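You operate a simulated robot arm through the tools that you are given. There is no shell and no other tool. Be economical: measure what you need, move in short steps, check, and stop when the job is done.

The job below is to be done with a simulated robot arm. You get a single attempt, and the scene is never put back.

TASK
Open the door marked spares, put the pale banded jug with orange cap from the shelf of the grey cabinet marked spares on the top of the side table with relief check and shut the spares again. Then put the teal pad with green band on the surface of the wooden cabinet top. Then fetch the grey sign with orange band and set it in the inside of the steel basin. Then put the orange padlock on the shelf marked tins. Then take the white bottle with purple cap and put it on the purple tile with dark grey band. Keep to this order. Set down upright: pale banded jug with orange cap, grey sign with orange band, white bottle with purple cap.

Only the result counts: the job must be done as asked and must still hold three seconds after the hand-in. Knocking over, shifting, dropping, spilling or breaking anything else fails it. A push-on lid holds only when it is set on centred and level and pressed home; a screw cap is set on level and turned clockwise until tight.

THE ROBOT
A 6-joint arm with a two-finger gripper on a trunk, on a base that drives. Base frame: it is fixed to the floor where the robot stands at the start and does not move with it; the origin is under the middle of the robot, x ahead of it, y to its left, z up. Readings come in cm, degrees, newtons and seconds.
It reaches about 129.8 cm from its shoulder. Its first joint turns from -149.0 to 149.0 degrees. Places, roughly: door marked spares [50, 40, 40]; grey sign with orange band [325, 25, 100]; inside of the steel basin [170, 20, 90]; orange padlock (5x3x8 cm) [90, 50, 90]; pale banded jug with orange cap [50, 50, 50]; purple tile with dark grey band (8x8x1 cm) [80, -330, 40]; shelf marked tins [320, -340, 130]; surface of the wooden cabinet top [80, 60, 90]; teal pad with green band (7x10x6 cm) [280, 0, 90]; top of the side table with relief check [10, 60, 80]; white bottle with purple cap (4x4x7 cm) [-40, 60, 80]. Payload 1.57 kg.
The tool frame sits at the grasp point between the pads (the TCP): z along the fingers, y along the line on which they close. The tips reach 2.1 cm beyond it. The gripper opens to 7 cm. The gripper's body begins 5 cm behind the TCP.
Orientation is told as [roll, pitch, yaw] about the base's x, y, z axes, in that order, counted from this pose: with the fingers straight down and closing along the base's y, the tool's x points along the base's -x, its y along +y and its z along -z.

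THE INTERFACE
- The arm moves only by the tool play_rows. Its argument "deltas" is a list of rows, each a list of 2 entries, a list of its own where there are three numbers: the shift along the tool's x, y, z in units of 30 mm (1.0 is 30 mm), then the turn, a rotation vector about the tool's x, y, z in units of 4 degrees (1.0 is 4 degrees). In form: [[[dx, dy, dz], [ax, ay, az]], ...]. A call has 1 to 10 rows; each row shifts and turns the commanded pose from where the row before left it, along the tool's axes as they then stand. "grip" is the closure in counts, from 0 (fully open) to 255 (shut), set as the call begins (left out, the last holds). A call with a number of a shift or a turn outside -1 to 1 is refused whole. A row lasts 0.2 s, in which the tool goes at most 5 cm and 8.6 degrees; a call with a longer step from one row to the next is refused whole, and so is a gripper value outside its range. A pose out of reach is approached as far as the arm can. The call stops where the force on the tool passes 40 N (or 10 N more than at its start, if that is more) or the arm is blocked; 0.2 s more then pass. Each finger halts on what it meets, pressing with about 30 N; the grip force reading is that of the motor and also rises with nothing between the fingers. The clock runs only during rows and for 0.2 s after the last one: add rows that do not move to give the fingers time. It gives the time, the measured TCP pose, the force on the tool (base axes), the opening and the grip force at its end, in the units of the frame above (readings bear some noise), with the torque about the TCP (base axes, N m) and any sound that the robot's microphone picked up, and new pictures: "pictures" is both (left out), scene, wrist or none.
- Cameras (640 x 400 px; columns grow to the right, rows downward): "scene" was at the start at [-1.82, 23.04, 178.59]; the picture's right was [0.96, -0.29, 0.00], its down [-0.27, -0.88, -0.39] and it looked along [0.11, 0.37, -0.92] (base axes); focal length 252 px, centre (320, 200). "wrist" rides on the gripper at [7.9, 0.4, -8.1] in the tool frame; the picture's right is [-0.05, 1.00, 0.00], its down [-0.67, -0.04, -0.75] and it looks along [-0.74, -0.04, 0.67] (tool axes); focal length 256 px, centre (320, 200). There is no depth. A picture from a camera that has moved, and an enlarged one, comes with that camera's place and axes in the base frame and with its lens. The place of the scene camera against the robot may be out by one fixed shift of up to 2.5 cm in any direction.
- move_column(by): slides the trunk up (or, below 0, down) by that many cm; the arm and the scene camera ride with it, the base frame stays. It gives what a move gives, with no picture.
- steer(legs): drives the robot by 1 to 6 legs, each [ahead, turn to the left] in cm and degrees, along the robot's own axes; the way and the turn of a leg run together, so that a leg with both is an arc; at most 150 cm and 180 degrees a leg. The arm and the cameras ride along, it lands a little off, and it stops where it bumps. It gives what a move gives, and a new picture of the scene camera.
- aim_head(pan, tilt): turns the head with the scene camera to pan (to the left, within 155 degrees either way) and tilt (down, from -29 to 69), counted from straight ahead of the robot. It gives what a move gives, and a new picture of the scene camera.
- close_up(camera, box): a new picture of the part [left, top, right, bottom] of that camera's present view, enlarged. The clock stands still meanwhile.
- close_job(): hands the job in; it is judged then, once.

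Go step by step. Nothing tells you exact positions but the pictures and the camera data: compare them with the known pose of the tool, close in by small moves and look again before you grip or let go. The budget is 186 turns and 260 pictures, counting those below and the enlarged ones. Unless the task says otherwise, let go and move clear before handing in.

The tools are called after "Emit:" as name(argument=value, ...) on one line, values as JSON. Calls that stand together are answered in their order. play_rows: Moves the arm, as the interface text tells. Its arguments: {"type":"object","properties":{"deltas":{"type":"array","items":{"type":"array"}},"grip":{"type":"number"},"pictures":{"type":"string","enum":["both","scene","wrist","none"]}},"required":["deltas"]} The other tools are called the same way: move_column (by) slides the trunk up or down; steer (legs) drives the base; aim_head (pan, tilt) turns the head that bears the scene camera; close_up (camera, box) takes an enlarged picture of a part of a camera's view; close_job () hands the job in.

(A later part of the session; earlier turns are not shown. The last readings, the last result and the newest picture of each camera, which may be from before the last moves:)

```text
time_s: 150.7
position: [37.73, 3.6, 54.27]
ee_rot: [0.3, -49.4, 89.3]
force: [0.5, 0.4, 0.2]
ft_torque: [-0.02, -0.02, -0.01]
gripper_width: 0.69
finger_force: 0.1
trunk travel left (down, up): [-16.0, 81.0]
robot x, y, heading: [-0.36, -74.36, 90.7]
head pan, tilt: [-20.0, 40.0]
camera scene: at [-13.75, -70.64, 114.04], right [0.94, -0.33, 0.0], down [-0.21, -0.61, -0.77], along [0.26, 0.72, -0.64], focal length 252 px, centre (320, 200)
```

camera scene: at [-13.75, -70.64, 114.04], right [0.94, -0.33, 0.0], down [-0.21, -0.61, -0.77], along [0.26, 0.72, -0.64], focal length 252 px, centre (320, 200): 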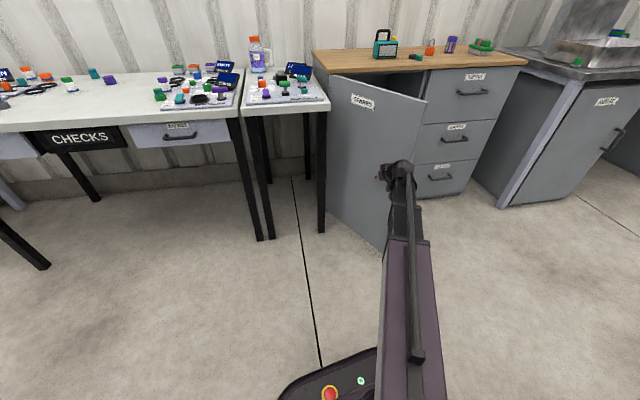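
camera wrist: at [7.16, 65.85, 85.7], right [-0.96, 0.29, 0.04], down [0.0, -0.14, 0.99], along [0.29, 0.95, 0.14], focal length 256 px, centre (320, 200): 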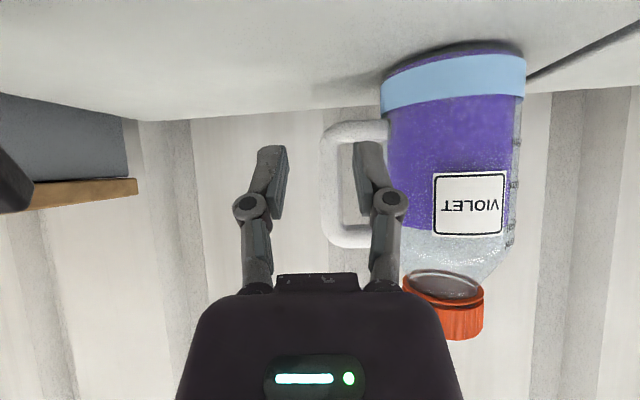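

Continue pushing along the closing direction.

Emit:
play_rows(deltas=[[[-0.3, -0.7, 0.35], [0, 0, 0]], [[-0.35, -0.7, 0.41], [0, 0, 0]], [[-0.4, -0.7, 0.47], [0, 0, 0]], [[-0.45, -0.6, 0.53], [0, 0, 0]], [[-0.45, -0.6, 0.53], [0, 0, 0]], [[-0.5, -0.6, 0.58], [0, 0, 0]], [[-0.5, -0.5, 0.58], [0, 0, 0]], [[-0.5, -0.5, 0.58], [0, 0, 0]], [[-0.5, -0.5, 0.58], [0, 0, 0]], [[0, 0, 0], [0, 0, 0]]], pictures="scene")

```text
time_s: 152.9
position: [53.99, 21.77, 54.29]
ee_rot: [0.3, -49.5, 89.3]
force: [-0.3, 0.0, 0.0]
ft_torque: [0.02, 0.03, 0.02]
gripper_width: 0.7
finger_force: 0.1
trunk travel left (down, up): [-16.0, 81.0]
robot x, y, heading: [0.09, -74.58, 90.6]
head pan, tilt: [-20.0, 40.0]
camera scene: at [-13.74, -70.63, 114.04], right [0.94, -0.33, 0.0], down [-0.21, -0.61, -0.77], along [0.26, 0.72, -0.64], focal length 252 px, centre (320, 200)
```

scene: 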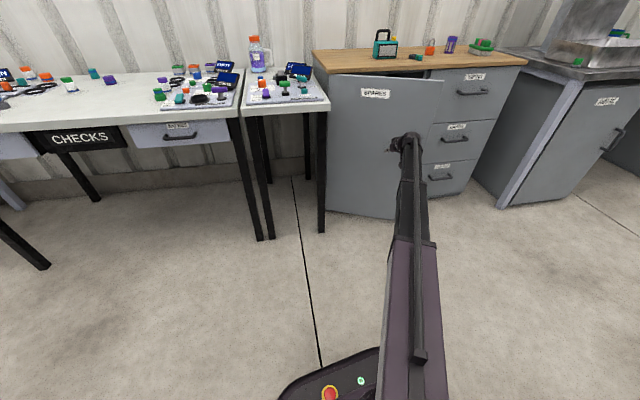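

Emit:
play_rows(deltas=[[[-0.43, -0.3, 0.51], [0, 0, 0]], [[-0.43, -0.3, 0.51], [0, 0, 0]], [[-0.43, -0.3, 0.51], [0, 0, 0]], [[-0.43, -0.3, 0.51], [0, 0, 0]], [[-0.43, -0.3, 0.51], [0, 0, 0]], [[-0.43, -0.3, 0.51], [0, 0, 0]], [[-0.43, -0.3, 0.51], [0, 0, 0]], [[-0.43, -0.3, 0.51], [0, 0, 0]], [[0, 0, 0], [0, 0, 0]]], pictures="scene")

```text
time_s: 154.9
position: [61.23, 36.55, 54.32]
ee_rot: [0.2, -49.2, 89.4]
force: [-1.7, -4.8, 1.3]
ft_torque: [-0.03, -0.01, -0.02]
gripper_width: 0.6
finger_force: 0.0
out of reach, approached as far as the arm can: row 8
trunk travel left (down, up): [-16.0, 81.0]
robot x, y, heading: [-0.73, -74.57, 90.6]
head pan, tilt: [-20.0, 40.0]
stopped in row 9: the force on the tool passed its limit at 42 N (the readings are from after the stop); the commanded pose is now the measured one
camera scene: at [-13.74, -70.69, 114.05], right [0.94, -0.33, 0.0], down [-0.21, -0.61, -0.77], along [0.26, 0.72, -0.64], focal length 252 px, centre (320, 200)
```

scene: 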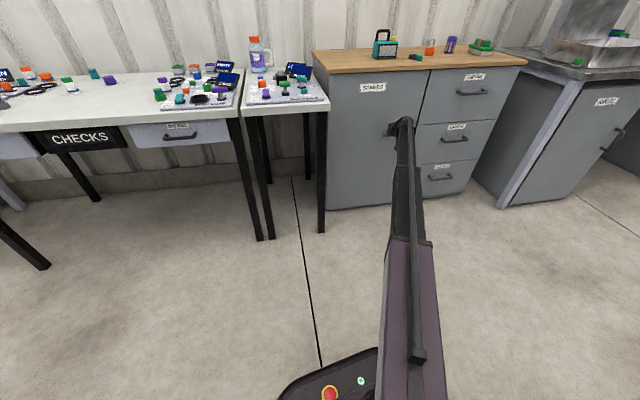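

Emit:
close_up(camera="scene", box=[320, 40, 480, 140])

```text
4.00 times, centred on (400, 90) of scene
camera zoom: at [-13.74, -70.69, 114.05], right [0.94, -0.33, 0.0], down [-0.21, -0.61, -0.77], along [0.26, 0.72, -0.64], focal length 1008 px, centre (0, 640)
```

zoom: 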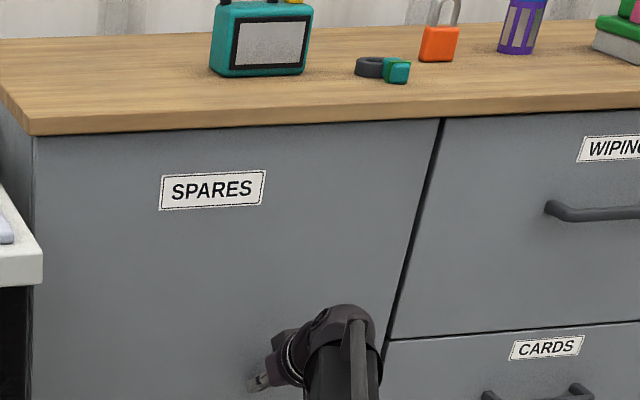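

The door is shut. Retract and fold the arm to the front while turning fingers downward.

Emit:
play_rows(deltas=[[[0.43, 0.3, -0.51], [0, 0, 0]], [[0.3, 0.9, -0.35], [0, 0, 0]], [[0.3, 0.9, -0.35], [0, 0, 0]], [[0.3, 0.9, -0.35], [0, 0, 0]], [[0.3, 0.9, -0.35], [0, 0, 0]], [[0.3, 0.9, -0.35], [0, 0, 0]], [[0.3, 0.9, -0.35], [0, 0, 0]], [[0.3, 0.9, -0.35], [0, 0, 0]], [[0.3, 0.9, -0.35], [0, 0, 0]], [[0.3, 0.9, -0.35], [0, 0, 0]]], pictures="none")

Emit:
play_rows(deltas=[[[0.425, 0.9, -0.015], [0, 1, 0]], [[0.425, 0.9, -0.015], [0, 1, 0]], [[0.425, 0.9, -0.015], [0, 1, 0]], [[0.425, 0.9, -0.015], [0, 1, 0]], [[0.425, 0.9, -0.015], [0, 1, 0]], [[0.425, 0.9, -0.015], [0, 1, 0]], [[0.425, 0.9, -0.015], [0, 1, 0]], [[0.425, 0.9, -0.015], [0, 1, 0]], [[0.425, 0.9, -0.015], [0, 1, 0]], [[0.425, 0.9, -0.015], [0, 1, 0]]], grip=0, pictures="none")

Emit:
move_column(by=40)

Emit:
steer(legs=[[0, -92], [140, 0]])

```text
time_s: 157.1
position: [35.89, 22.45, 54.36]
ee_rot: [0.0, -49.4, 89.3]
force: [-0.7, 0.2, 0.1]
ft_torque: [-0.03, -0.01, 0.03]
gripper_width: 0.71
finger_force: 0.0
trunk travel left (down, up): [-16.0, 81.0]
robot x, y, heading: [-0.92, -74.21, 90.8]
head pan, tilt: [-20.0, 40.0]
```

```text
time_s: 159.3
position: [8.89, 11.68, 48.08]
ee_rot: [0.1, -9.2, 89.4]
force: [0.2, 0.1, -0.6]
ft_torque: [0.01, 0.04, 0.01]
gripper_width: 7.0
finger_force: 0.1
trunk travel left (down, up): [-16.0, 81.0]
robot x, y, heading: [-0.67, -74.72, 90.7]
head pan, tilt: [-20.0, 40.0]
```

```text
time_s: 163.2
position: [8.92, 11.74, 88.06]
ee_rot: [0.1, -9.3, 89.4]
force: [0.5, 0.0, 0.5]
ft_torque: [-0.04, 0.02, 0.01]
gripper_width: 7.02
finger_force: 0.0
trunk travel left (down, up): [-56.0, 41.0]
robot x, y, heading: [-0.61, -74.36, 90.3]
head pan, tilt: [-20.0, 40.0]
```

```text
time_s: 177.6
position: [226.76, -90.51, 88.13]
ee_rot: [0.2, -9.3, -2.5]
force: [-0.7, 0.6, 0.0]
ft_torque: [-0.03, 0.01, 0.0]
gripper_width: 7.01
finger_force: 0.0
trunk travel left (down, up): [-56.0, 41.0]
robot x, y, heading: [140.4, -77.98, -1.6]
head pan, tilt: [-20.0, 40.0]
camera scene: at [145.57, -63.59, 154.04], right [-0.36, -0.93, 0.0], down [-0.6, 0.23, -0.77], along [0.71, -0.28, -0.64], focal length 252 px, centre (320, 200)
```

scene: 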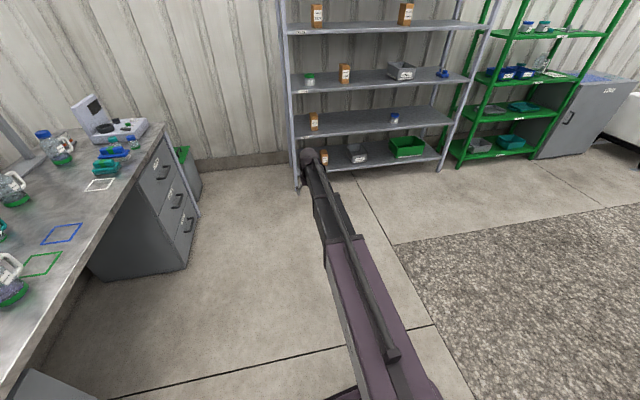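

The bench's far end is in view. Look at it more closely.

Emit:
aim_head(pan=30, tilt=30)

Emit:
close_up(camera="scene", box=[200, 100, 520, 300])

```text
time_s: 178.8
position: [226.59, -90.31, 88.06]
ee_rot: [0.1, -9.3, -2.6]
force: [0.7, -0.1, -0.4]
ft_torque: [-0.02, 0.01, -0.03]
gripper_width: 6.98
finger_force: 0.0
trunk travel left (down, up): [-56.0, 41.0]
robot x, y, heading: [140.85, -78.22, -1.2]
head pan, tilt: [30.0, 30.0]
camera scene: at [145.58, -56.16, 155.57], right [0.48, -0.88, 0.0], down [-0.44, -0.24, -0.87], along [0.76, 0.42, -0.5], focal length 252 px, centre (320, 200)
```

scene: 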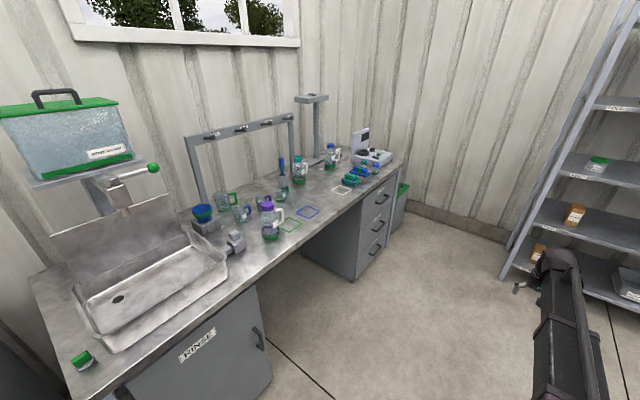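

```text
2.00 times, centred on (360, 200) of scene
camera zoom: at [145.58, -56.16, 155.57], right [0.48, -0.88, 0.0], down [-0.44, -0.24, -0.87], along [0.76, 0.42, -0.5], focal length 504 px, centre (240, 200)
```

zoom: 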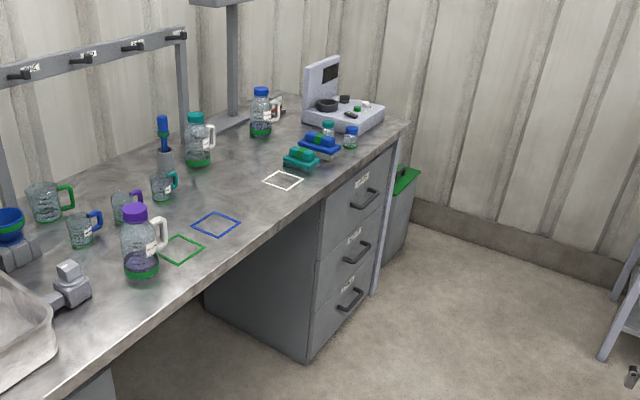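

Emit:
close_up(camera="scene", box=[310, 120, 406, 180])

Emit:
close_up(camera="scene", box=[326, 160, 390, 200])

```text
6.67 times, centred on (358, 150) of scene
camera zoom: at [145.58, -56.16, 155.57], right [0.48, -0.88, 0.0], down [-0.44, -0.24, -0.87], along [0.76, 0.42, -0.5], focal length 1680 px, centre (67, 533)
```

zoom: 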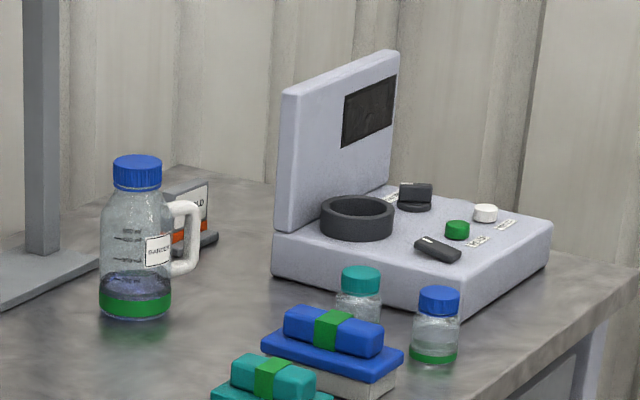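

```text
10.00 times, centred on (358, 180) of scene
camera zoom: at [145.58, -56.16, 155.57], right [0.48, -0.88, 0.0], down [-0.44, -0.24, -0.87], along [0.76, 0.42, -0.5], focal length 2520 px, centre (-60, 400)
```

zoom: 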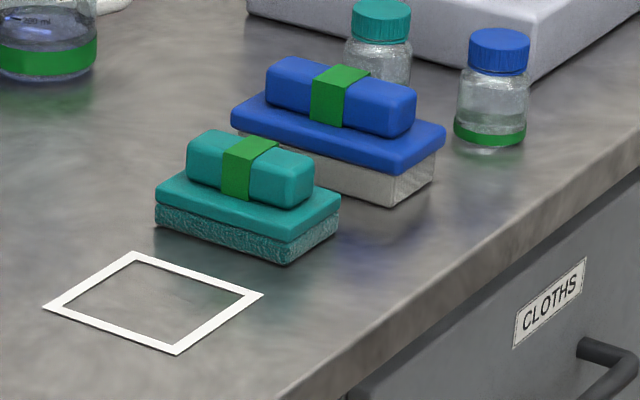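

The teal pad lies near (270, -8) with its bar running away from the bench front; the sign stands behind the blue-capped jug. Raise the arm and drive to face the bench end.

Emit:
move_column(by=36)

Emit:
steer(legs=[[0, -6], [101, 0], [0, 86]])

Emit:
play_rows(deltas=[[[0.425, 0, -0.015], [0, 1, 0]], [[0.425, 0, -0.015], [0, 1, 0]], [[0.13, 0, 0], [0, 0.3, 0]], [[0, 0, 0], [0, 0, 0]]], pictures="wrist")

Emit:
aim_head(pan=-15, tilt=45)

```text
time_s: 182.3
position: [226.61, -90.41, 123.93]
ee_rot: [0.1, -9.2, -2.5]
force: [-0.3, 0.0, -0.4]
ft_torque: [0.0, 0.01, 0.02]
gripper_width: 7.01
finger_force: 0.0
trunk travel left (down, up): [-92.0, 5.0]
robot x, y, heading: [140.34, -78.33, -1.0]
head pan, tilt: [30.0, 30.0]
```

```text
time_s: 194.8
position: [268.51, -8.8, 124.15]
ee_rot: [0.2, -9.3, 77.5]
force: [1.0, 0.5, 0.1]
ft_torque: [0.01, 0.05, 0.05]
gripper_width: 7.0
finger_force: 0.0
trunk travel left (down, up): [-92.0, 5.0]
robot x, y, heading: [239.86, -90.98, 78.1]
head pan, tilt: [30.0, 30.0]
camera scene: at [220.63, -82.88, 191.6], right [0.95, 0.31, 0.0], down [0.16, -0.47, -0.87], along [-0.27, 0.82, -0.5], focal length 252 px, centre (320, 200)
```

scene: 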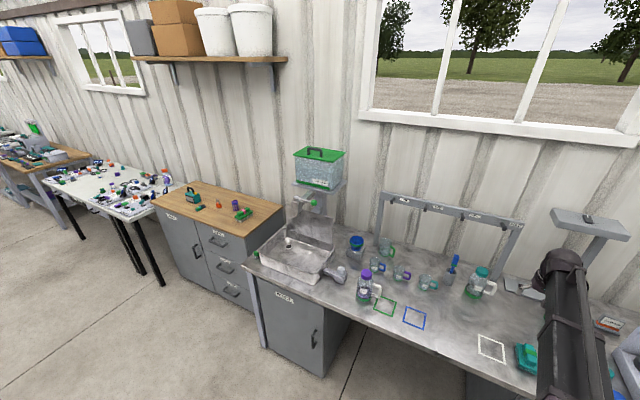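

```text
time_s: 195.8
position: [267.75, -11.64, 123.83]
ee_rot: [0.0, 0.0, 77.6]
force: [0.2, 0.2, 0.2]
ft_torque: [0.02, -0.03, 0.01]
gripper_width: 7.02
finger_force: 0.1
trunk travel left (down, up): [-92.0, 5.0]
robot x, y, heading: [239.49, -90.67, 78.5]
head pan, tilt: [30.0, 30.0]
camera wrist: at [265.59, -19.25, 132.05], right [-0.96, 0.27, 0.0], down [0.18, 0.64, 0.75], along [0.2, 0.72, -0.67], focal length 256 px, centre (320, 200)
```

wrist: 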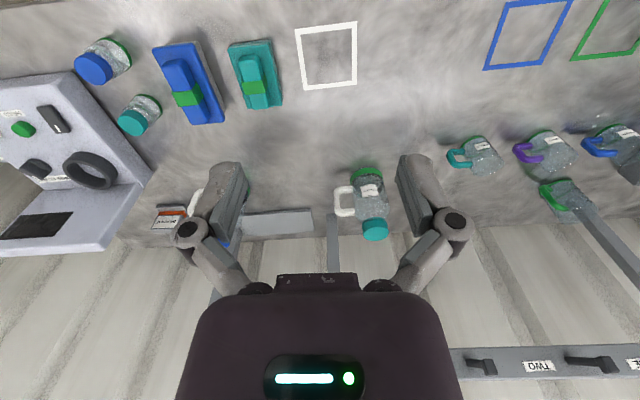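

```text
time_s: 196.9
position: [267.79, -11.64, 123.78]
ee_rot: [0.1, -0.1, 77.5]
force: [0.3, -1.1, 0.1]
ft_torque: [-0.06, -0.01, 0.01]
gripper_width: 6.99
finger_force: 0.0
trunk travel left (down, up): [-92.0, 5.0]
robot x, y, heading: [239.81, -90.66, 78.2]
head pan, tilt: [-15.0, 45.0]
camera scene: at [226.88, -84.11, 189.32], right [0.89, -0.45, 0.0], down [-0.32, -0.63, -0.71], along [0.32, 0.63, -0.71], focal length 252 px, centre (320, 200)
```

scene: 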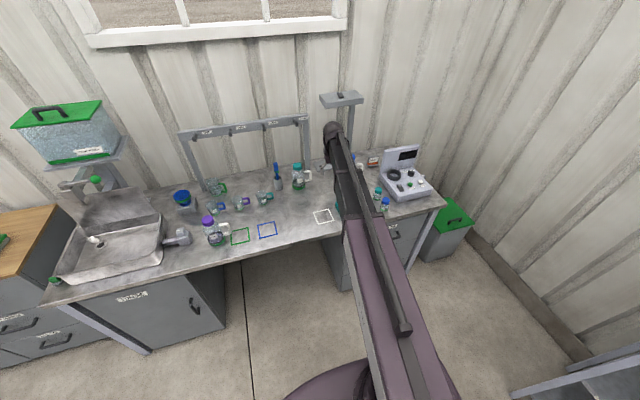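

Wrist view puts the pad's bar at about (279, -6), axis ≈75°. Move over it and come down partway.

Emit:
play_rows(deltas=[[[-0.64, -0.81, 0], [0, 0, 0.3]], [[-0.64, -0.81, 0], [0, 0, 0.3]], [[-0.64, -0.81, 0], [0, 0, 0]], [[-0.64, -0.81, 0], [0, 0, 0]], [[0, 0, 0], [0, 0, 0]]], pictures="wrist")

Emit:
move_column(by=-16)

Emit:
close_up(camera="wrist", box=[0, 0, 640, 400])

```text
time_s: 198.1
position: [279.13, -6.47, 123.86]
ee_rot: [0.2, -0.1, 75.1]
force: [0.2, -0.2, 0.3]
ft_torque: [-0.05, -0.03, -0.03]
gripper_width: 7.0
finger_force: 0.0
trunk travel left (down, up): [-92.0, 5.0]
robot x, y, heading: [239.92, -90.67, 78.4]
head pan, tilt: [-15.0, 45.0]
camera wrist: at [276.62, -13.98, 132.06], right [-0.95, 0.31, 0.0], down [0.21, 0.63, 0.75], along [0.23, 0.71, -0.67], focal length 256 px, centre (320, 200)
```

wrist: 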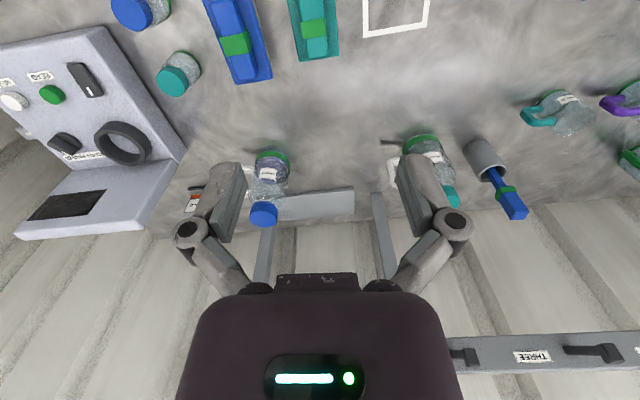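

```text
time_s: 200.0
position: [279.14, -6.47, 107.84]
ee_rot: [0.1, 0.0, 75.1]
force: [0.0, -0.4, 0.1]
ft_torque: [-0.01, 0.01, 0.0]
gripper_width: 7.0
finger_force: 0.0
trunk travel left (down, up): [-76.0, 21.0]
robot x, y, heading: [239.81, -91.02, 78.0]
head pan, tilt: [-15.0, 45.0]
```

```text
1.00 times, centred on (320, 200) of wrist (not enlarged: the box is as wide or as high as the picture)
camera zoom: at [276.63, -13.95, 116.04], right [-0.95, 0.31, 0.0], down [0.21, 0.63, 0.75], along [0.23, 0.71, -0.67], focal length 256 px, centre (320, 200)
```

zoom: 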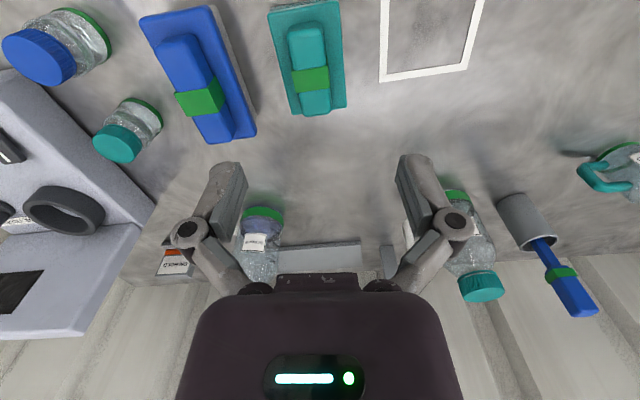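

Pad is right below. Lower a little and check again.

Emit:
play_rows(deltas=[[[-0.2, -0.2, 0], [0, 0, 0]]], pictures="none")

Emit:
move_column(by=-8)

Emit:
close_up(camera="wrist", box=[0, 0, 640, 400])

```text
time_s: 200.4
position: [279.78, -6.03, 107.79]
ee_rot: [0.1, 0.0, 75.0]
force: [0.6, 1.2, 0.3]
ft_torque: [0.03, -0.01, -0.02]
gripper_width: 7.01
finger_force: 0.2
trunk travel left (down, up): [-76.0, 21.0]
robot x, y, heading: [239.88, -90.85, 78.4]
head pan, tilt: [-15.0, 45.0]
```

```text
time_s: 201.5
position: [279.75, -6.13, 99.83]
ee_rot: [0.1, -0.1, 75.0]
force: [0.7, -1.0, 0.0]
ft_torque: [-0.04, 0.03, -0.03]
gripper_width: 7.0
finger_force: 0.0
trunk travel left (down, up): [-68.0, 29.0]
robot x, y, heading: [240.02, -90.77, 78.2]
head pan, tilt: [-15.0, 45.0]
```

```text
1.00 times, centred on (320, 200) of wrist (not enlarged: the box is as wide or as high as the picture)
camera zoom: at [277.37, -13.53, 108.04], right [-0.95, 0.31, 0.0], down [0.21, 0.63, 0.75], along [0.23, 0.71, -0.67], focal length 256 px, centre (320, 200)
```

zoom: 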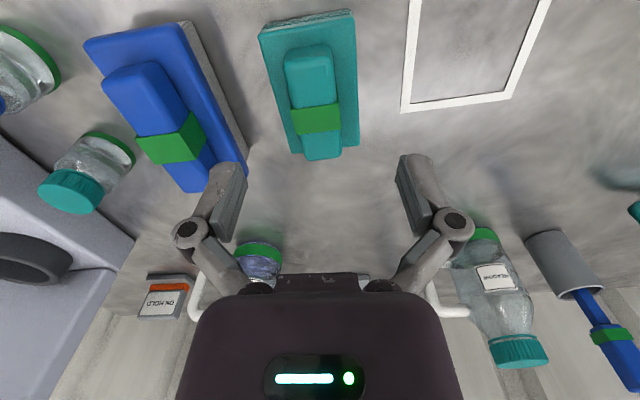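

Bar top is at z≈92.3 (bench ≈86). Centre and lower so the tips straddle the bar, then close.

Emit:
play_rows(deltas=[[[-0.08, -0.13, 0], [0, 0, 0]]], pictures="none")

Emit:
move_column(by=-7.2)

Emit:
close_up(camera="wrist", box=[0, 0, 640, 400])

```text
time_s: 201.9
position: [280.26, -5.84, 99.8]
ee_rot: [0.1, -0.1, 75.1]
force: [0.9, -0.2, 0.5]
ft_torque: [0.02, 0.03, -0.02]
gripper_width: 6.99
finger_force: 0.0
trunk travel left (down, up): [-68.0, 29.0]
robot x, y, heading: [239.86, -90.94, 78.5]
head pan, tilt: [-15.0, 45.0]
```

```text
time_s: 203.0
position: [280.29, -5.83, 92.68]
ee_rot: [0.1, 0.0, 75.0]
force: [-0.2, -0.1, -0.1]
ft_torque: [0.04, 0.0, -0.01]
gripper_width: 7.02
finger_force: 0.0
trunk travel left (down, up): [-60.8, 36.2]
robot x, y, heading: [239.84, -90.88, 78.4]
head pan, tilt: [-15.0, 45.0]
```

```text
1.00 times, centred on (320, 200) of wrist (not enlarged: the box is as wide or as high as the picture)
camera zoom: at [277.81, -13.39, 100.84], right [-0.95, 0.31, 0.0], down [0.21, 0.63, 0.75], along [0.23, 0.71, -0.67], focal length 256 px, centre (320, 200)
```

zoom: 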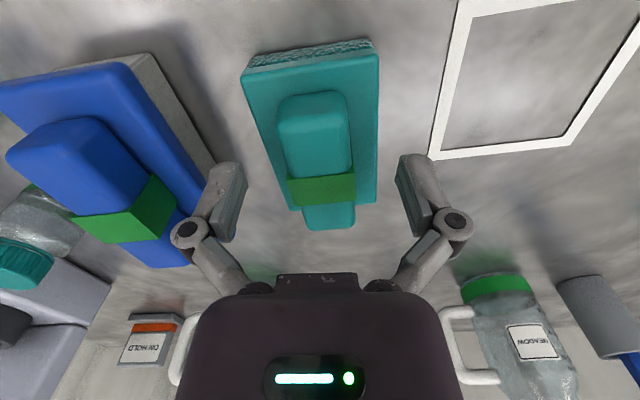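

Emit:
move_column(by=-0.6)

Emit:
play_rows(deltas=[[[0, 0, 0], [0, 0, 0]], [[0, 0, 0], [0, 0, 0]], [[0, 0, 0], [0, 0, 0]], [[0, 0, 0], [0, 0, 0]]], grip=255, pictures="wrist")

```text
time_s: 203.6
position: [280.42, -5.84, 92.04]
ee_rot: [0.2, -0.1, 75.1]
force: [0.4, 0.9, 0.5]
ft_torque: [0.0, -0.04, -0.01]
gripper_width: 6.99
finger_force: 0.0
trunk travel left (down, up): [-60.2, 36.8]
robot x, y, heading: [239.86, -90.73, 78.2]
head pan, tilt: [-15.0, 45.0]
```

```text
time_s: 204.6
position: [280.16, -5.88, 92.09]
ee_rot: [0.1, -0.1, 75.1]
force: [0.9, 0.1, 3.0]
ft_torque: [-0.03, 0.05, 0.06]
gripper_width: 3.1
finger_force: 30.5
trunk travel left (down, up): [-60.2, 36.8]
robot x, y, heading: [240.33, -91.04, 78.4]
head pan, tilt: [-15.0, 45.0]
camera wrist: at [277.81, -13.41, 100.26], right [-0.95, 0.31, 0.0], down [0.21, 0.63, 0.75], along [0.23, 0.71, -0.67], focal length 256 px, centre (320, 200)
```

wrist: 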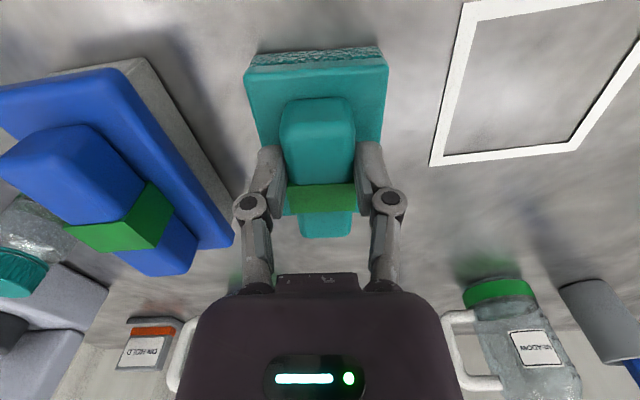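

Pad gripped. Lift and carry it: back off from the bench, drive to the wooden cabinet.

Emit:
move_column(by=30)

Emit:
steer(legs=[[-42, 0], [0, 80], [100, 0], [88, 0], [0, -78]])

Emit:
aim_head(pan=0, tilt=45)

```text
time_s: 207.6
position: [280.33, -5.78, 122.05]
ee_rot: [0.1, 0.1, 75.1]
force: [-0.3, -0.4, -0.3]
ft_torque: [-0.02, 0.0, -0.02]
gripper_width: 3.11
finger_force: 29.8
trunk travel left (down, up): [-90.2, 6.8]
robot x, y, heading: [239.59, -90.9, 78.4]
head pan, tilt: [-15.0, 45.0]
```

```text
time_s: 231.8
position: [95.65, 24.0, 122.01]
ee_rot: [0.1, 0.0, 76.8]
force: [-0.4, 0.6, -1.0]
ft_torque: [-0.04, -0.01, 0.01]
gripper_width: 3.09
finger_force: 30.2
trunk travel left (down, up): [-90.2, 6.8]
robot x, y, heading: [57.63, -62.01, 80.4]
head pan, tilt: [-15.0, 45.0]
camera scene: at [44.59, -55.85, 187.5], right [0.91, -0.42, 0.0], down [-0.3, -0.64, -0.71], along [0.3, 0.64, -0.71], focal length 252 px, centre (320, 200)
```

scene: 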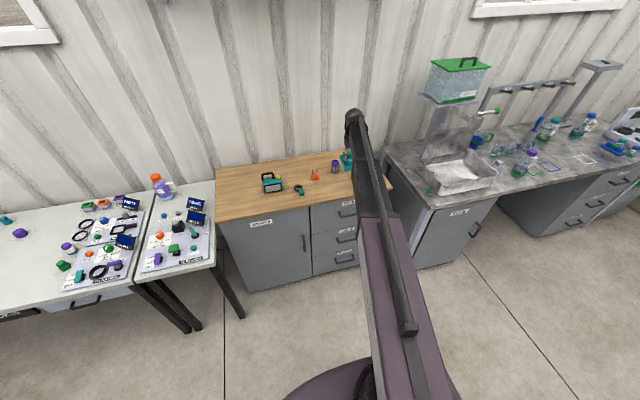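

```text
time_s: 232.6
position: [95.68, 23.85, 122.03]
ee_rot: [0.1, 0.0, 76.7]
force: [-0.4, 0.7, -0.5]
ft_torque: [-0.01, 0.02, 0.0]
gripper_width: 3.09
finger_force: 29.9
trunk travel left (down, up): [-90.2, 6.8]
robot x, y, heading: [57.67, -62.34, 80.2]
head pan, tilt: [0.0, 45.0]
camera scene: at [42.63, -55.34, 187.51], right [0.99, -0.17, 0.0], down [-0.12, -0.7, -0.71], along [0.12, 0.7, -0.71], focal length 252 px, centre (320, 200)
```

scene: 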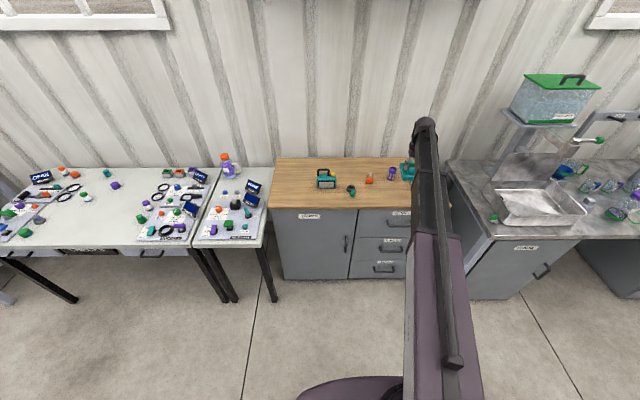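

Drive closer and swing the arm over the free left part of the wooden top.

Emit:
steer(legs=[[25, 0], [0, 33.5]])

Emit:
move_column(by=-17)

Emit:
aim_head(pan=-25, tilt=50)

Emit:
close_up(camera="wrist", box=[0, 0, 640, 400])

```text
time_s: 237.0
position: [46.03, 55.02, 122.23]
ee_rot: [0.1, 0.0, 110.4]
force: [1.1, 0.8, 0.6]
ft_torque: [0.0, 0.04, 0.0]
gripper_width: 3.11
finger_force: 30.7
trunk travel left (down, up): [-90.2, 6.8]
robot x, y, heading: [61.63, -37.74, 113.9]
head pan, tilt: [0.0, 45.0]
camera scene: at [46.08, -40.89, 187.54], right [0.92, 0.4, 0.0], down [0.28, -0.65, -0.71], along [-0.28, 0.65, -0.71], focal length 252 px, centre (320, 200)
```

scene: 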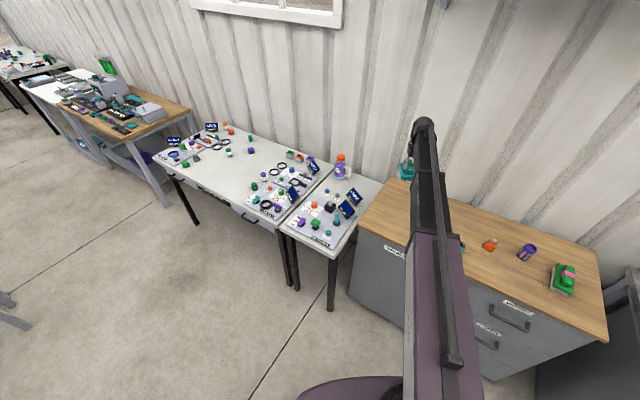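

```text
time_s: 239.0
position: [45.8, 55.03, 104.99]
ee_rot: [0.1, 0.0, 110.4]
force: [-0.5, -0.5, 0.1]
ft_torque: [-0.01, -0.03, 0.01]
gripper_width: 3.09
finger_force: 30.1
trunk travel left (down, up): [-73.2, 23.8]
robot x, y, heading: [61.96, -37.69, 113.8]
head pan, tilt: [0.0, 45.0]
```

```text
time_s: 239.8
position: [45.79, 55.23, 104.97]
ee_rot: [0.1, 0.0, 110.4]
force: [0.0, -0.2, -1.0]
ft_torque: [-0.02, -0.02, 0.01]
gripper_width: 3.1
finger_force: 29.8
trunk travel left (down, up): [-73.2, 23.8]
robot x, y, heading: [61.92, -37.5, 113.5]
head pan, tilt: [-25.0, 50.0]
camera scene: at [49.24, -40.45, 169.82], right [1.0, -0.02, 0.0], down [-0.02, -0.77, -0.64], along [0.02, 0.64, -0.77], focal length 252 px, centre (320, 200)
```

scene: 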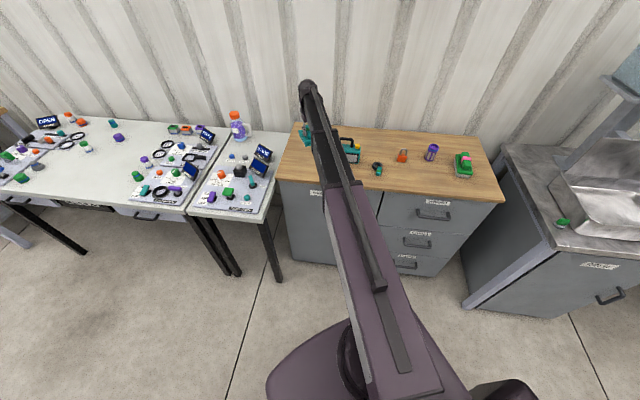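

```text
1.00 times, centred on (320, 200) of wrist (not enlarged: the box is as wide or as high as the picture)
camera zoom: at [48.06, 47.55, 113.23], right [-0.95, -0.3, 0.0], down [-0.2, 0.64, 0.75], along [-0.22, 0.71, -0.67], focal length 256 px, centre (320, 200)
```

zoom: 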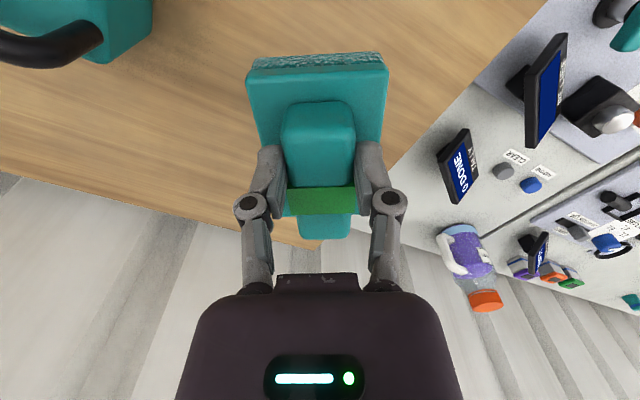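

The spot below is free. Lower in steps until contact.

Emit:
move_column(by=-8)

Emit:
close_up(camera="wrist", box=[0, 0, 640, 400])

Emit:
move_column(by=-1)

Emit:
move_column(by=-0.8)

```text
time_s: 241.0
position: [45.76, 55.18, 96.99]
ee_rot: [0.1, -0.1, 110.4]
force: [0.8, -0.4, -0.2]
ft_torque: [-0.01, 0.01, 0.0]
gripper_width: 3.08
finger_force: 29.8
trunk travel left (down, up): [-65.2, 31.8]
robot x, y, heading: [62.03, -37.57, 113.6]
head pan, tilt: [-25.0, 50.0]
```

```text
1.00 times, centred on (320, 200) of wrist (not enlarged: the box is as wide or as high as the picture)
camera zoom: at [48.07, 47.54, 105.24], right [-0.95, -0.3, 0.0], down [-0.2, 0.64, 0.75], along [-0.22, 0.71, -0.67], focal length 256 px, centre (320, 200)
```

zoom: 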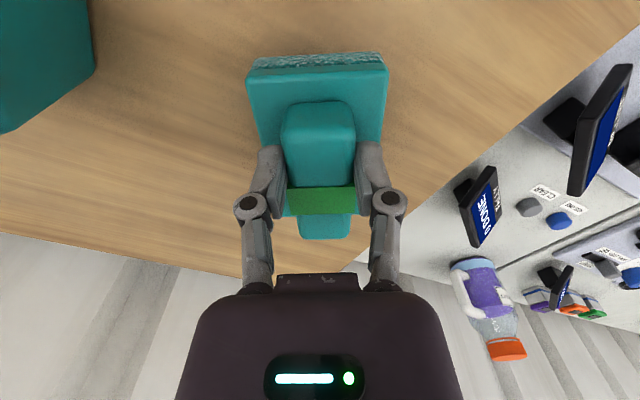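

```text
time_s: 241.6
position: [45.69, 55.21, 96.0]
ee_rot: [0.1, -0.1, 110.4]
force: [0.2, -1.1, -0.9]
ft_torque: [-0.01, -0.04, -0.02]
gripper_width: 3.1
finger_force: 30.1
trunk travel left (down, up): [-64.2, 32.8]
robot x, y, heading: [61.93, -37.98, 113.4]
head pan, tilt: [-25.0, 50.0]
```

```text
time_s: 242.2
position: [45.78, 55.03, 95.24]
ee_rot: [0.1, -0.1, 110.4]
force: [0.9, 0.0, -0.2]
ft_torque: [-0.03, -0.01, 0.01]
gripper_width: 3.08
finger_force: 30.4
trunk travel left (down, up): [-63.4, 33.6]
robot x, y, heading: [61.87, -37.54, 113.7]
head pan, tilt: [-25.0, 50.0]
```

Emit:
move_column(by=-1)

Emit:
move_column(by=-0.8)

Emit:
close_up(camera="wrist", box=[160, 0, 480, 200])

```text
time_s: 242.8
position: [45.77, 54.98, 94.23]
ee_rot: [0.1, 0.0, 110.4]
force: [0.7, -1.0, 2.8]
ft_torque: [0.07, -0.04, 0.01]
gripper_width: 3.11
finger_force: 30.1
trunk travel left (down, up): [-62.4, 34.6]
robot x, y, heading: [61.86, -37.63, 113.6]
head pan, tilt: [-25.0, 50.0]
```

```text
time_s: 243.3
position: [45.84, 54.96, 93.55]
ee_rot: [0.2, -0.1, 110.5]
force: [0.2, 1.0, 20.7]
ft_torque: [0.04, -0.03, -0.01]
gripper_width: 3.12
finger_force: 30.2
trunk travel left (down, up): [-61.6, 35.4]
robot x, y, heading: [62.17, -37.83, 113.4]
head pan, tilt: [-25.0, 50.0]
```

```text
2.00 times, centred on (320, 100) of wrist
camera zoom: at [48.11, 47.37, 101.8], right [-0.95, -0.3, 0.0], down [-0.2, 0.64, 0.75], along [-0.22, 0.71, -0.67], focal length 512 px, centre (320, 400)
```

zoom: 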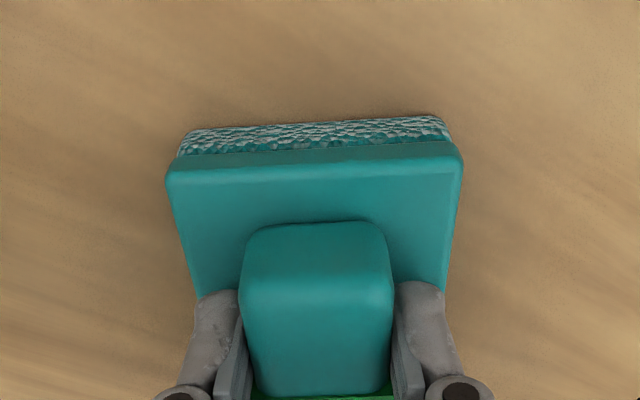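

Set down. Release and raise.

Emit:
move_column(by=0.4)

Emit:
play_rows(deltas=[[[0, 0, 0], [0, 0, 0]], [[0, 0, 0], [0, 0, 0]], [[0, 0, 0], [0, 0, 0]]], grip=0, pictures="none")

Emit:
move_column(by=30)

Emit:
close_up(camera="wrist", box=[0, 0, 640, 400])

```text
time_s: 243.8
position: [45.75, 55.16, 93.78]
ee_rot: [0.0, 0.0, 110.5]
force: [-0.2, 0.1, -0.5]
ft_torque: [0.02, 0.0, 0.02]
gripper_width: 3.08
finger_force: 30.0
trunk travel left (down, up): [-62.0, 35.0]
robot x, y, heading: [61.71, -37.67, 113.5]
head pan, tilt: [-25.0, 50.0]
```

```text
time_s: 244.7
position: [45.77, 55.08, 93.88]
ee_rot: [0.1, 0.1, 110.4]
force: [-0.6, -0.2, 0.3]
ft_torque: [0.02, -0.03, -0.01]
gripper_width: 7.01
finger_force: 0.2
trunk travel left (down, up): [-62.0, 35.0]
robot x, y, heading: [61.99, -37.78, 113.7]
head pan, tilt: [-25.0, 50.0]
```

```text
time_s: 247.7
position: [45.76, 55.0, 123.78]
ee_rot: [0.1, 0.0, 110.5]
force: [-0.7, -0.1, 0.1]
ft_torque: [-0.02, -0.01, -0.03]
gripper_width: 7.0
finger_force: 0.0
trunk travel left (down, up): [-92.0, 5.0]
robot x, y, heading: [61.91, -37.73, 113.6]
head pan, tilt: [-25.0, 50.0]
```

```text
1.00 times, centred on (320, 200) of wrist (not enlarged: the box is as wide or as high as the picture)
camera zoom: at [48.06, 47.55, 132.03], right [-0.95, -0.3, 0.0], down [-0.2, 0.64, 0.75], along [-0.22, 0.71, -0.67], focal length 256 px, centre (320, 200)
```

zoom: 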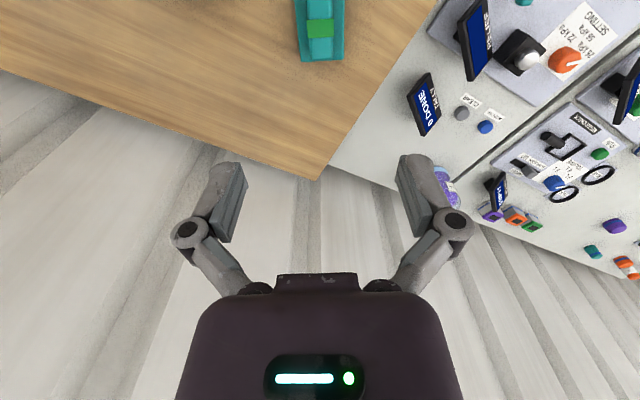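

Pad placed. Next the sign at the far end of the steel bench; drive there by a route that keeps the arm clear of the rack.

Emit:
steer(legs=[[-35, 0], [0, -135.4], [100, 0], [60, 0], [0, 62], [85, 0]])

Emit:
steer(legs=[[0, 40]])

Emit:
close_up(camera="wrist", box=[0, 0, 640, 400])

```text
time_s: 277.4
position: [373.51, -29.13, 123.81]
ee_rot: [0.1, -0.1, 37.4]
force: [-0.4, 0.8, -0.3]
ft_torque: [-0.04, 0.0, -0.04]
gripper_width: 7.0
finger_force: 0.1
trunk travel left (down, up): [-92.0, 5.0]
robot x, y, heading: [289.18, -71.32, 40.8]
head pan, tilt: [-25.0, 50.0]
camera scene: at [283.26, -58.83, 188.62], right [0.27, -0.96, 0.0], down [-0.74, -0.21, -0.64], along [0.62, 0.17, -0.77], focal length 252 px, centre (320, 200)
```

scene: 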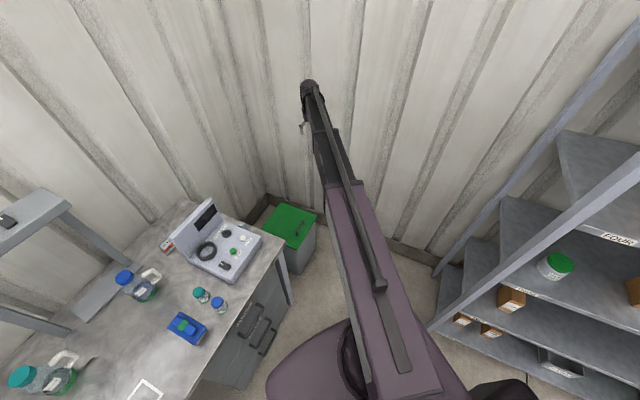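

```text
time_s: 280.4
position: [327.63, 14.74, 123.71]
ee_rot: [0.2, 0.0, 76.6]
force: [0.6, -0.2, 0.2]
ft_torque: [0.0, 0.01, 0.02]
gripper_width: 7.01
finger_force: 0.1
trunk travel left (down, up): [-92.0, 5.0]
robot x, y, heading: [288.84, -71.78, 79.8]
head pan, tilt: [-25.0, 50.0]
camera scene: at [277.26, -65.95, 188.63], right [0.82, -0.58, 0.0], down [-0.44, -0.63, -0.64], along [0.37, 0.53, -0.77], focal length 252 px, centre (320, 200)
```

scene: 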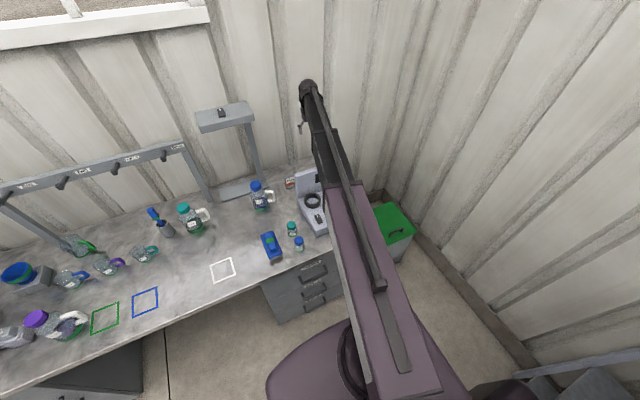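

```text
1.00 times, centred on (320, 200) of wrist (not enlarged: the box is as wide or as high as the picture)
camera zoom: at [325.34, 7.2, 131.97], right [-0.96, 0.28, 0.0], down [0.19, 0.64, 0.74], along [0.21, 0.72, -0.67], focal length 256 px, centre (320, 200)
```

zoom: 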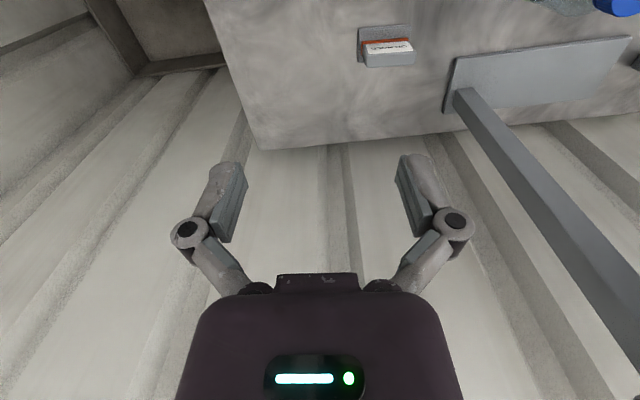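

Emit:
close_up(camera="wrist", box=[340, 0, 468, 80])

Emit:
close_up(camera="scene", box=[220, 150, 348, 230])

```text
5.00 times, centred on (404, 40) of wrist
camera zoom: at [325.34, 7.2, 131.97], right [-0.96, 0.28, 0.0], down [0.19, 0.64, 0.74], along [0.21, 0.72, -0.67], focal length 1280 px, centre (-100, 1000)
```

zoom: 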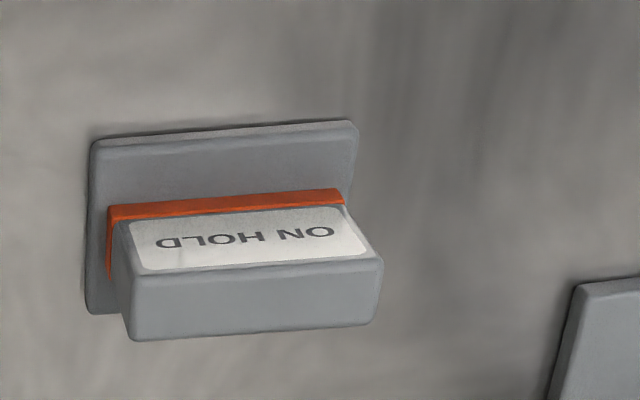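

```text
5.00 times, centred on (284, 190) of scene
camera zoom: at [277.26, -65.95, 188.63], right [0.82, -0.58, 0.0], down [-0.44, -0.63, -0.64], along [0.37, 0.53, -0.77], focal length 1260 px, centre (500, 250)
```

zoom: 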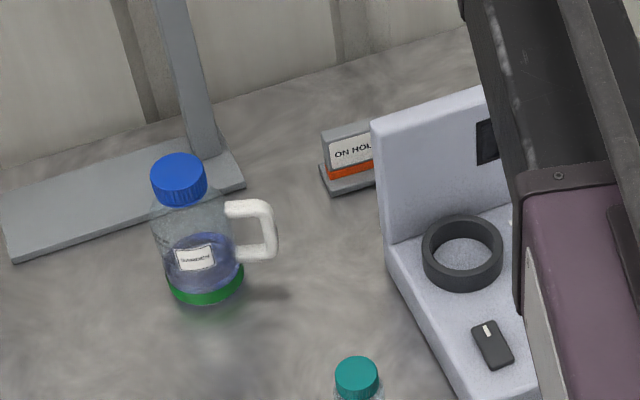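

The sign is a thick block with its face normal at ≈77°, so I must close along depth, and approach from the left to keep the forearm off the meter screen. First retract the arm while turning the tool 90°.

Emit:
play_rows(deltas=[[[1, 0, 0], [0, 0, 1]], [[0.99, -0.07, 0], [0, 0, 1]], [[0.98, -0.14, 0], [0, 0, 1]], [[0.97, -0.21, 0], [0, 0, 1]], [[0.96, -0.28, 0], [0, 0, 1]], [[0.94, -0.34, 0], [0, 0, 1]], [[0.91, -0.41, 0], [0, 0, 1]], [[0.88, -0.47, 0], [0, 0, 1]], [[0.85, -0.53, 0], [0, 0, 1]], [[0, 0, 0], [0, 0, 1]]], pictures="none")

Emit:
play_rows(deltas=[[[0, 0, 0], [0, 0, 1]], [[0, 0, 0], [0, 0, 1]], [[0, 0, 0], [0, 0, 1]], [[0, 0, 0], [0, 0, 1]], [[0, 0, 0], [0, 0, 1]], [[0, 0, 0], [0, 0, 1]], [[0, 0, 0], [0, 0, 1]], [[0, 0, 0], [0, 0, 1]], [[0, 0, 0], [0, 0, 1]], [[0, 0, 0], [0, 0, 1]]], pictures="none")

Emit:
steer(legs=[[0, 78], [38, 0], [0, -78]])

```text
time_s: 282.6
position: [321.45, -11.35, 123.74]
ee_rot: [0.1, 0.0, 36.6]
force: [-0.7, -0.3, -0.2]
ft_torque: [-0.04, 0.0, -0.02]
gripper_width: 7.0
finger_force: 0.1
trunk travel left (down, up): [-92.0, 5.0]
robot x, y, heading: [289.3, -71.08, 79.7]
head pan, tilt: [-25.0, 50.0]
```

```text
time_s: 284.8
position: [321.43, -11.41, 123.85]
ee_rot: [0.1, 0.1, -3.4]
force: [-0.3, 0.4, -0.1]
ft_torque: [-0.05, -0.01, -0.03]
gripper_width: 7.0
finger_force: 0.0
trunk travel left (down, up): [-92.0, 5.0]
robot x, y, heading: [289.27, -71.42, 80.0]
head pan, tilt: [-25.0, 50.0]
```

```text
time_s: 297.6
position: [286.43, 2.75, 123.74]
ee_rot: [0.0, 0.0, -3.6]
force: [-0.1, 1.0, 0.3]
ft_torque: [-0.02, -0.01, 0.0]
gripper_width: 7.01
finger_force: 0.1
trunk travel left (down, up): [-92.0, 5.0]
robot x, y, heading: [255.56, -57.25, 80.0]
head pan, tilt: [-25.0, 50.0]
camera scene: at [243.68, -51.95, 188.62], right [0.82, -0.57, 0.0], down [-0.44, -0.63, -0.64], along [0.37, 0.53, -0.77], focal length 252 px, centre (320, 200)
```

scene: 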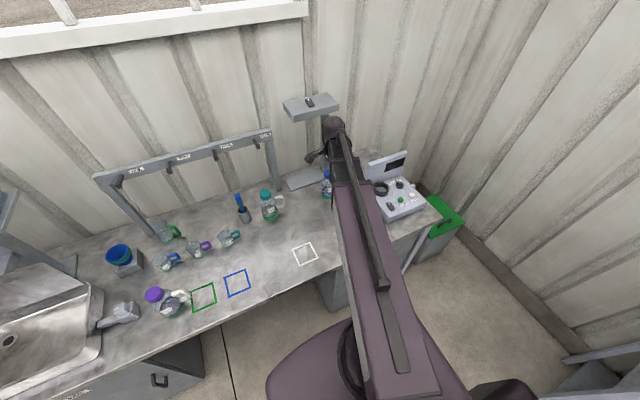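

Emit:
play_rows(deltas=[[[-1, 0.62, 0], [0, 0, 0.22]], [[-1, 0.62, 0], [0, 0, 0.22]], [[-1, 0.63, 0], [0, 0, 0.22]], [[-1, 0.65, 0], [0, 0, 0.22]], [[-1, 0.65, 0], [0, 0, 0.22]], [[-1, 0.65, 0], [0, 0, 0.22]], [[-1, 0.65, 0], [0, 0, 0.22]], [[-1, 0.65, 0], [0, 0, 0.22]], [[-1, 0.65, 0], [0, 0, 0.22]], [[-1, 0.65, 0], [0, 0, 0.22]]], pictures="both")

```text
time_s: 299.8
position: [318.87, 17.88, 123.76]
ee_rot: [0.0, 0.1, -12.3]
force: [0.4, 0.6, 0.3]
ft_torque: [0.0, 0.01, -0.04]
gripper_width: 7.0
finger_force: 0.0
trunk travel left (down, up): [-92.0, 5.0]
robot x, y, heading: [255.57, -57.39, 80.1]
head pan, tilt: [-25.0, 50.0]
camera scene: at [243.79, -52.05, 188.63], right [0.82, -0.57, 0.0], down [-0.44, -0.63, -0.64], along [0.37, 0.53, -0.77], focal length 252 px, centre (320, 200)
camera wrist: at [311.12, 20.04, 132.0], right [0.27, 0.96, 0.0], down [0.64, -0.18, 0.74], along [0.72, -0.2, -0.67], focal length 256 px, centre (320, 200)
```

scene: 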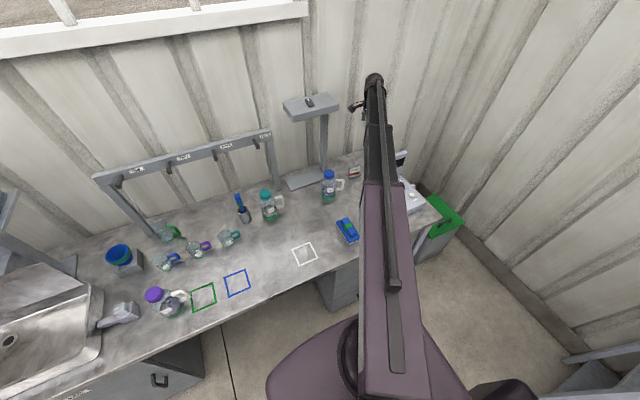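
wrist: 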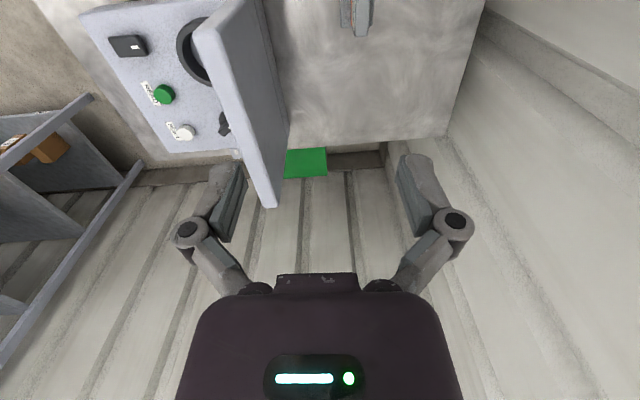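

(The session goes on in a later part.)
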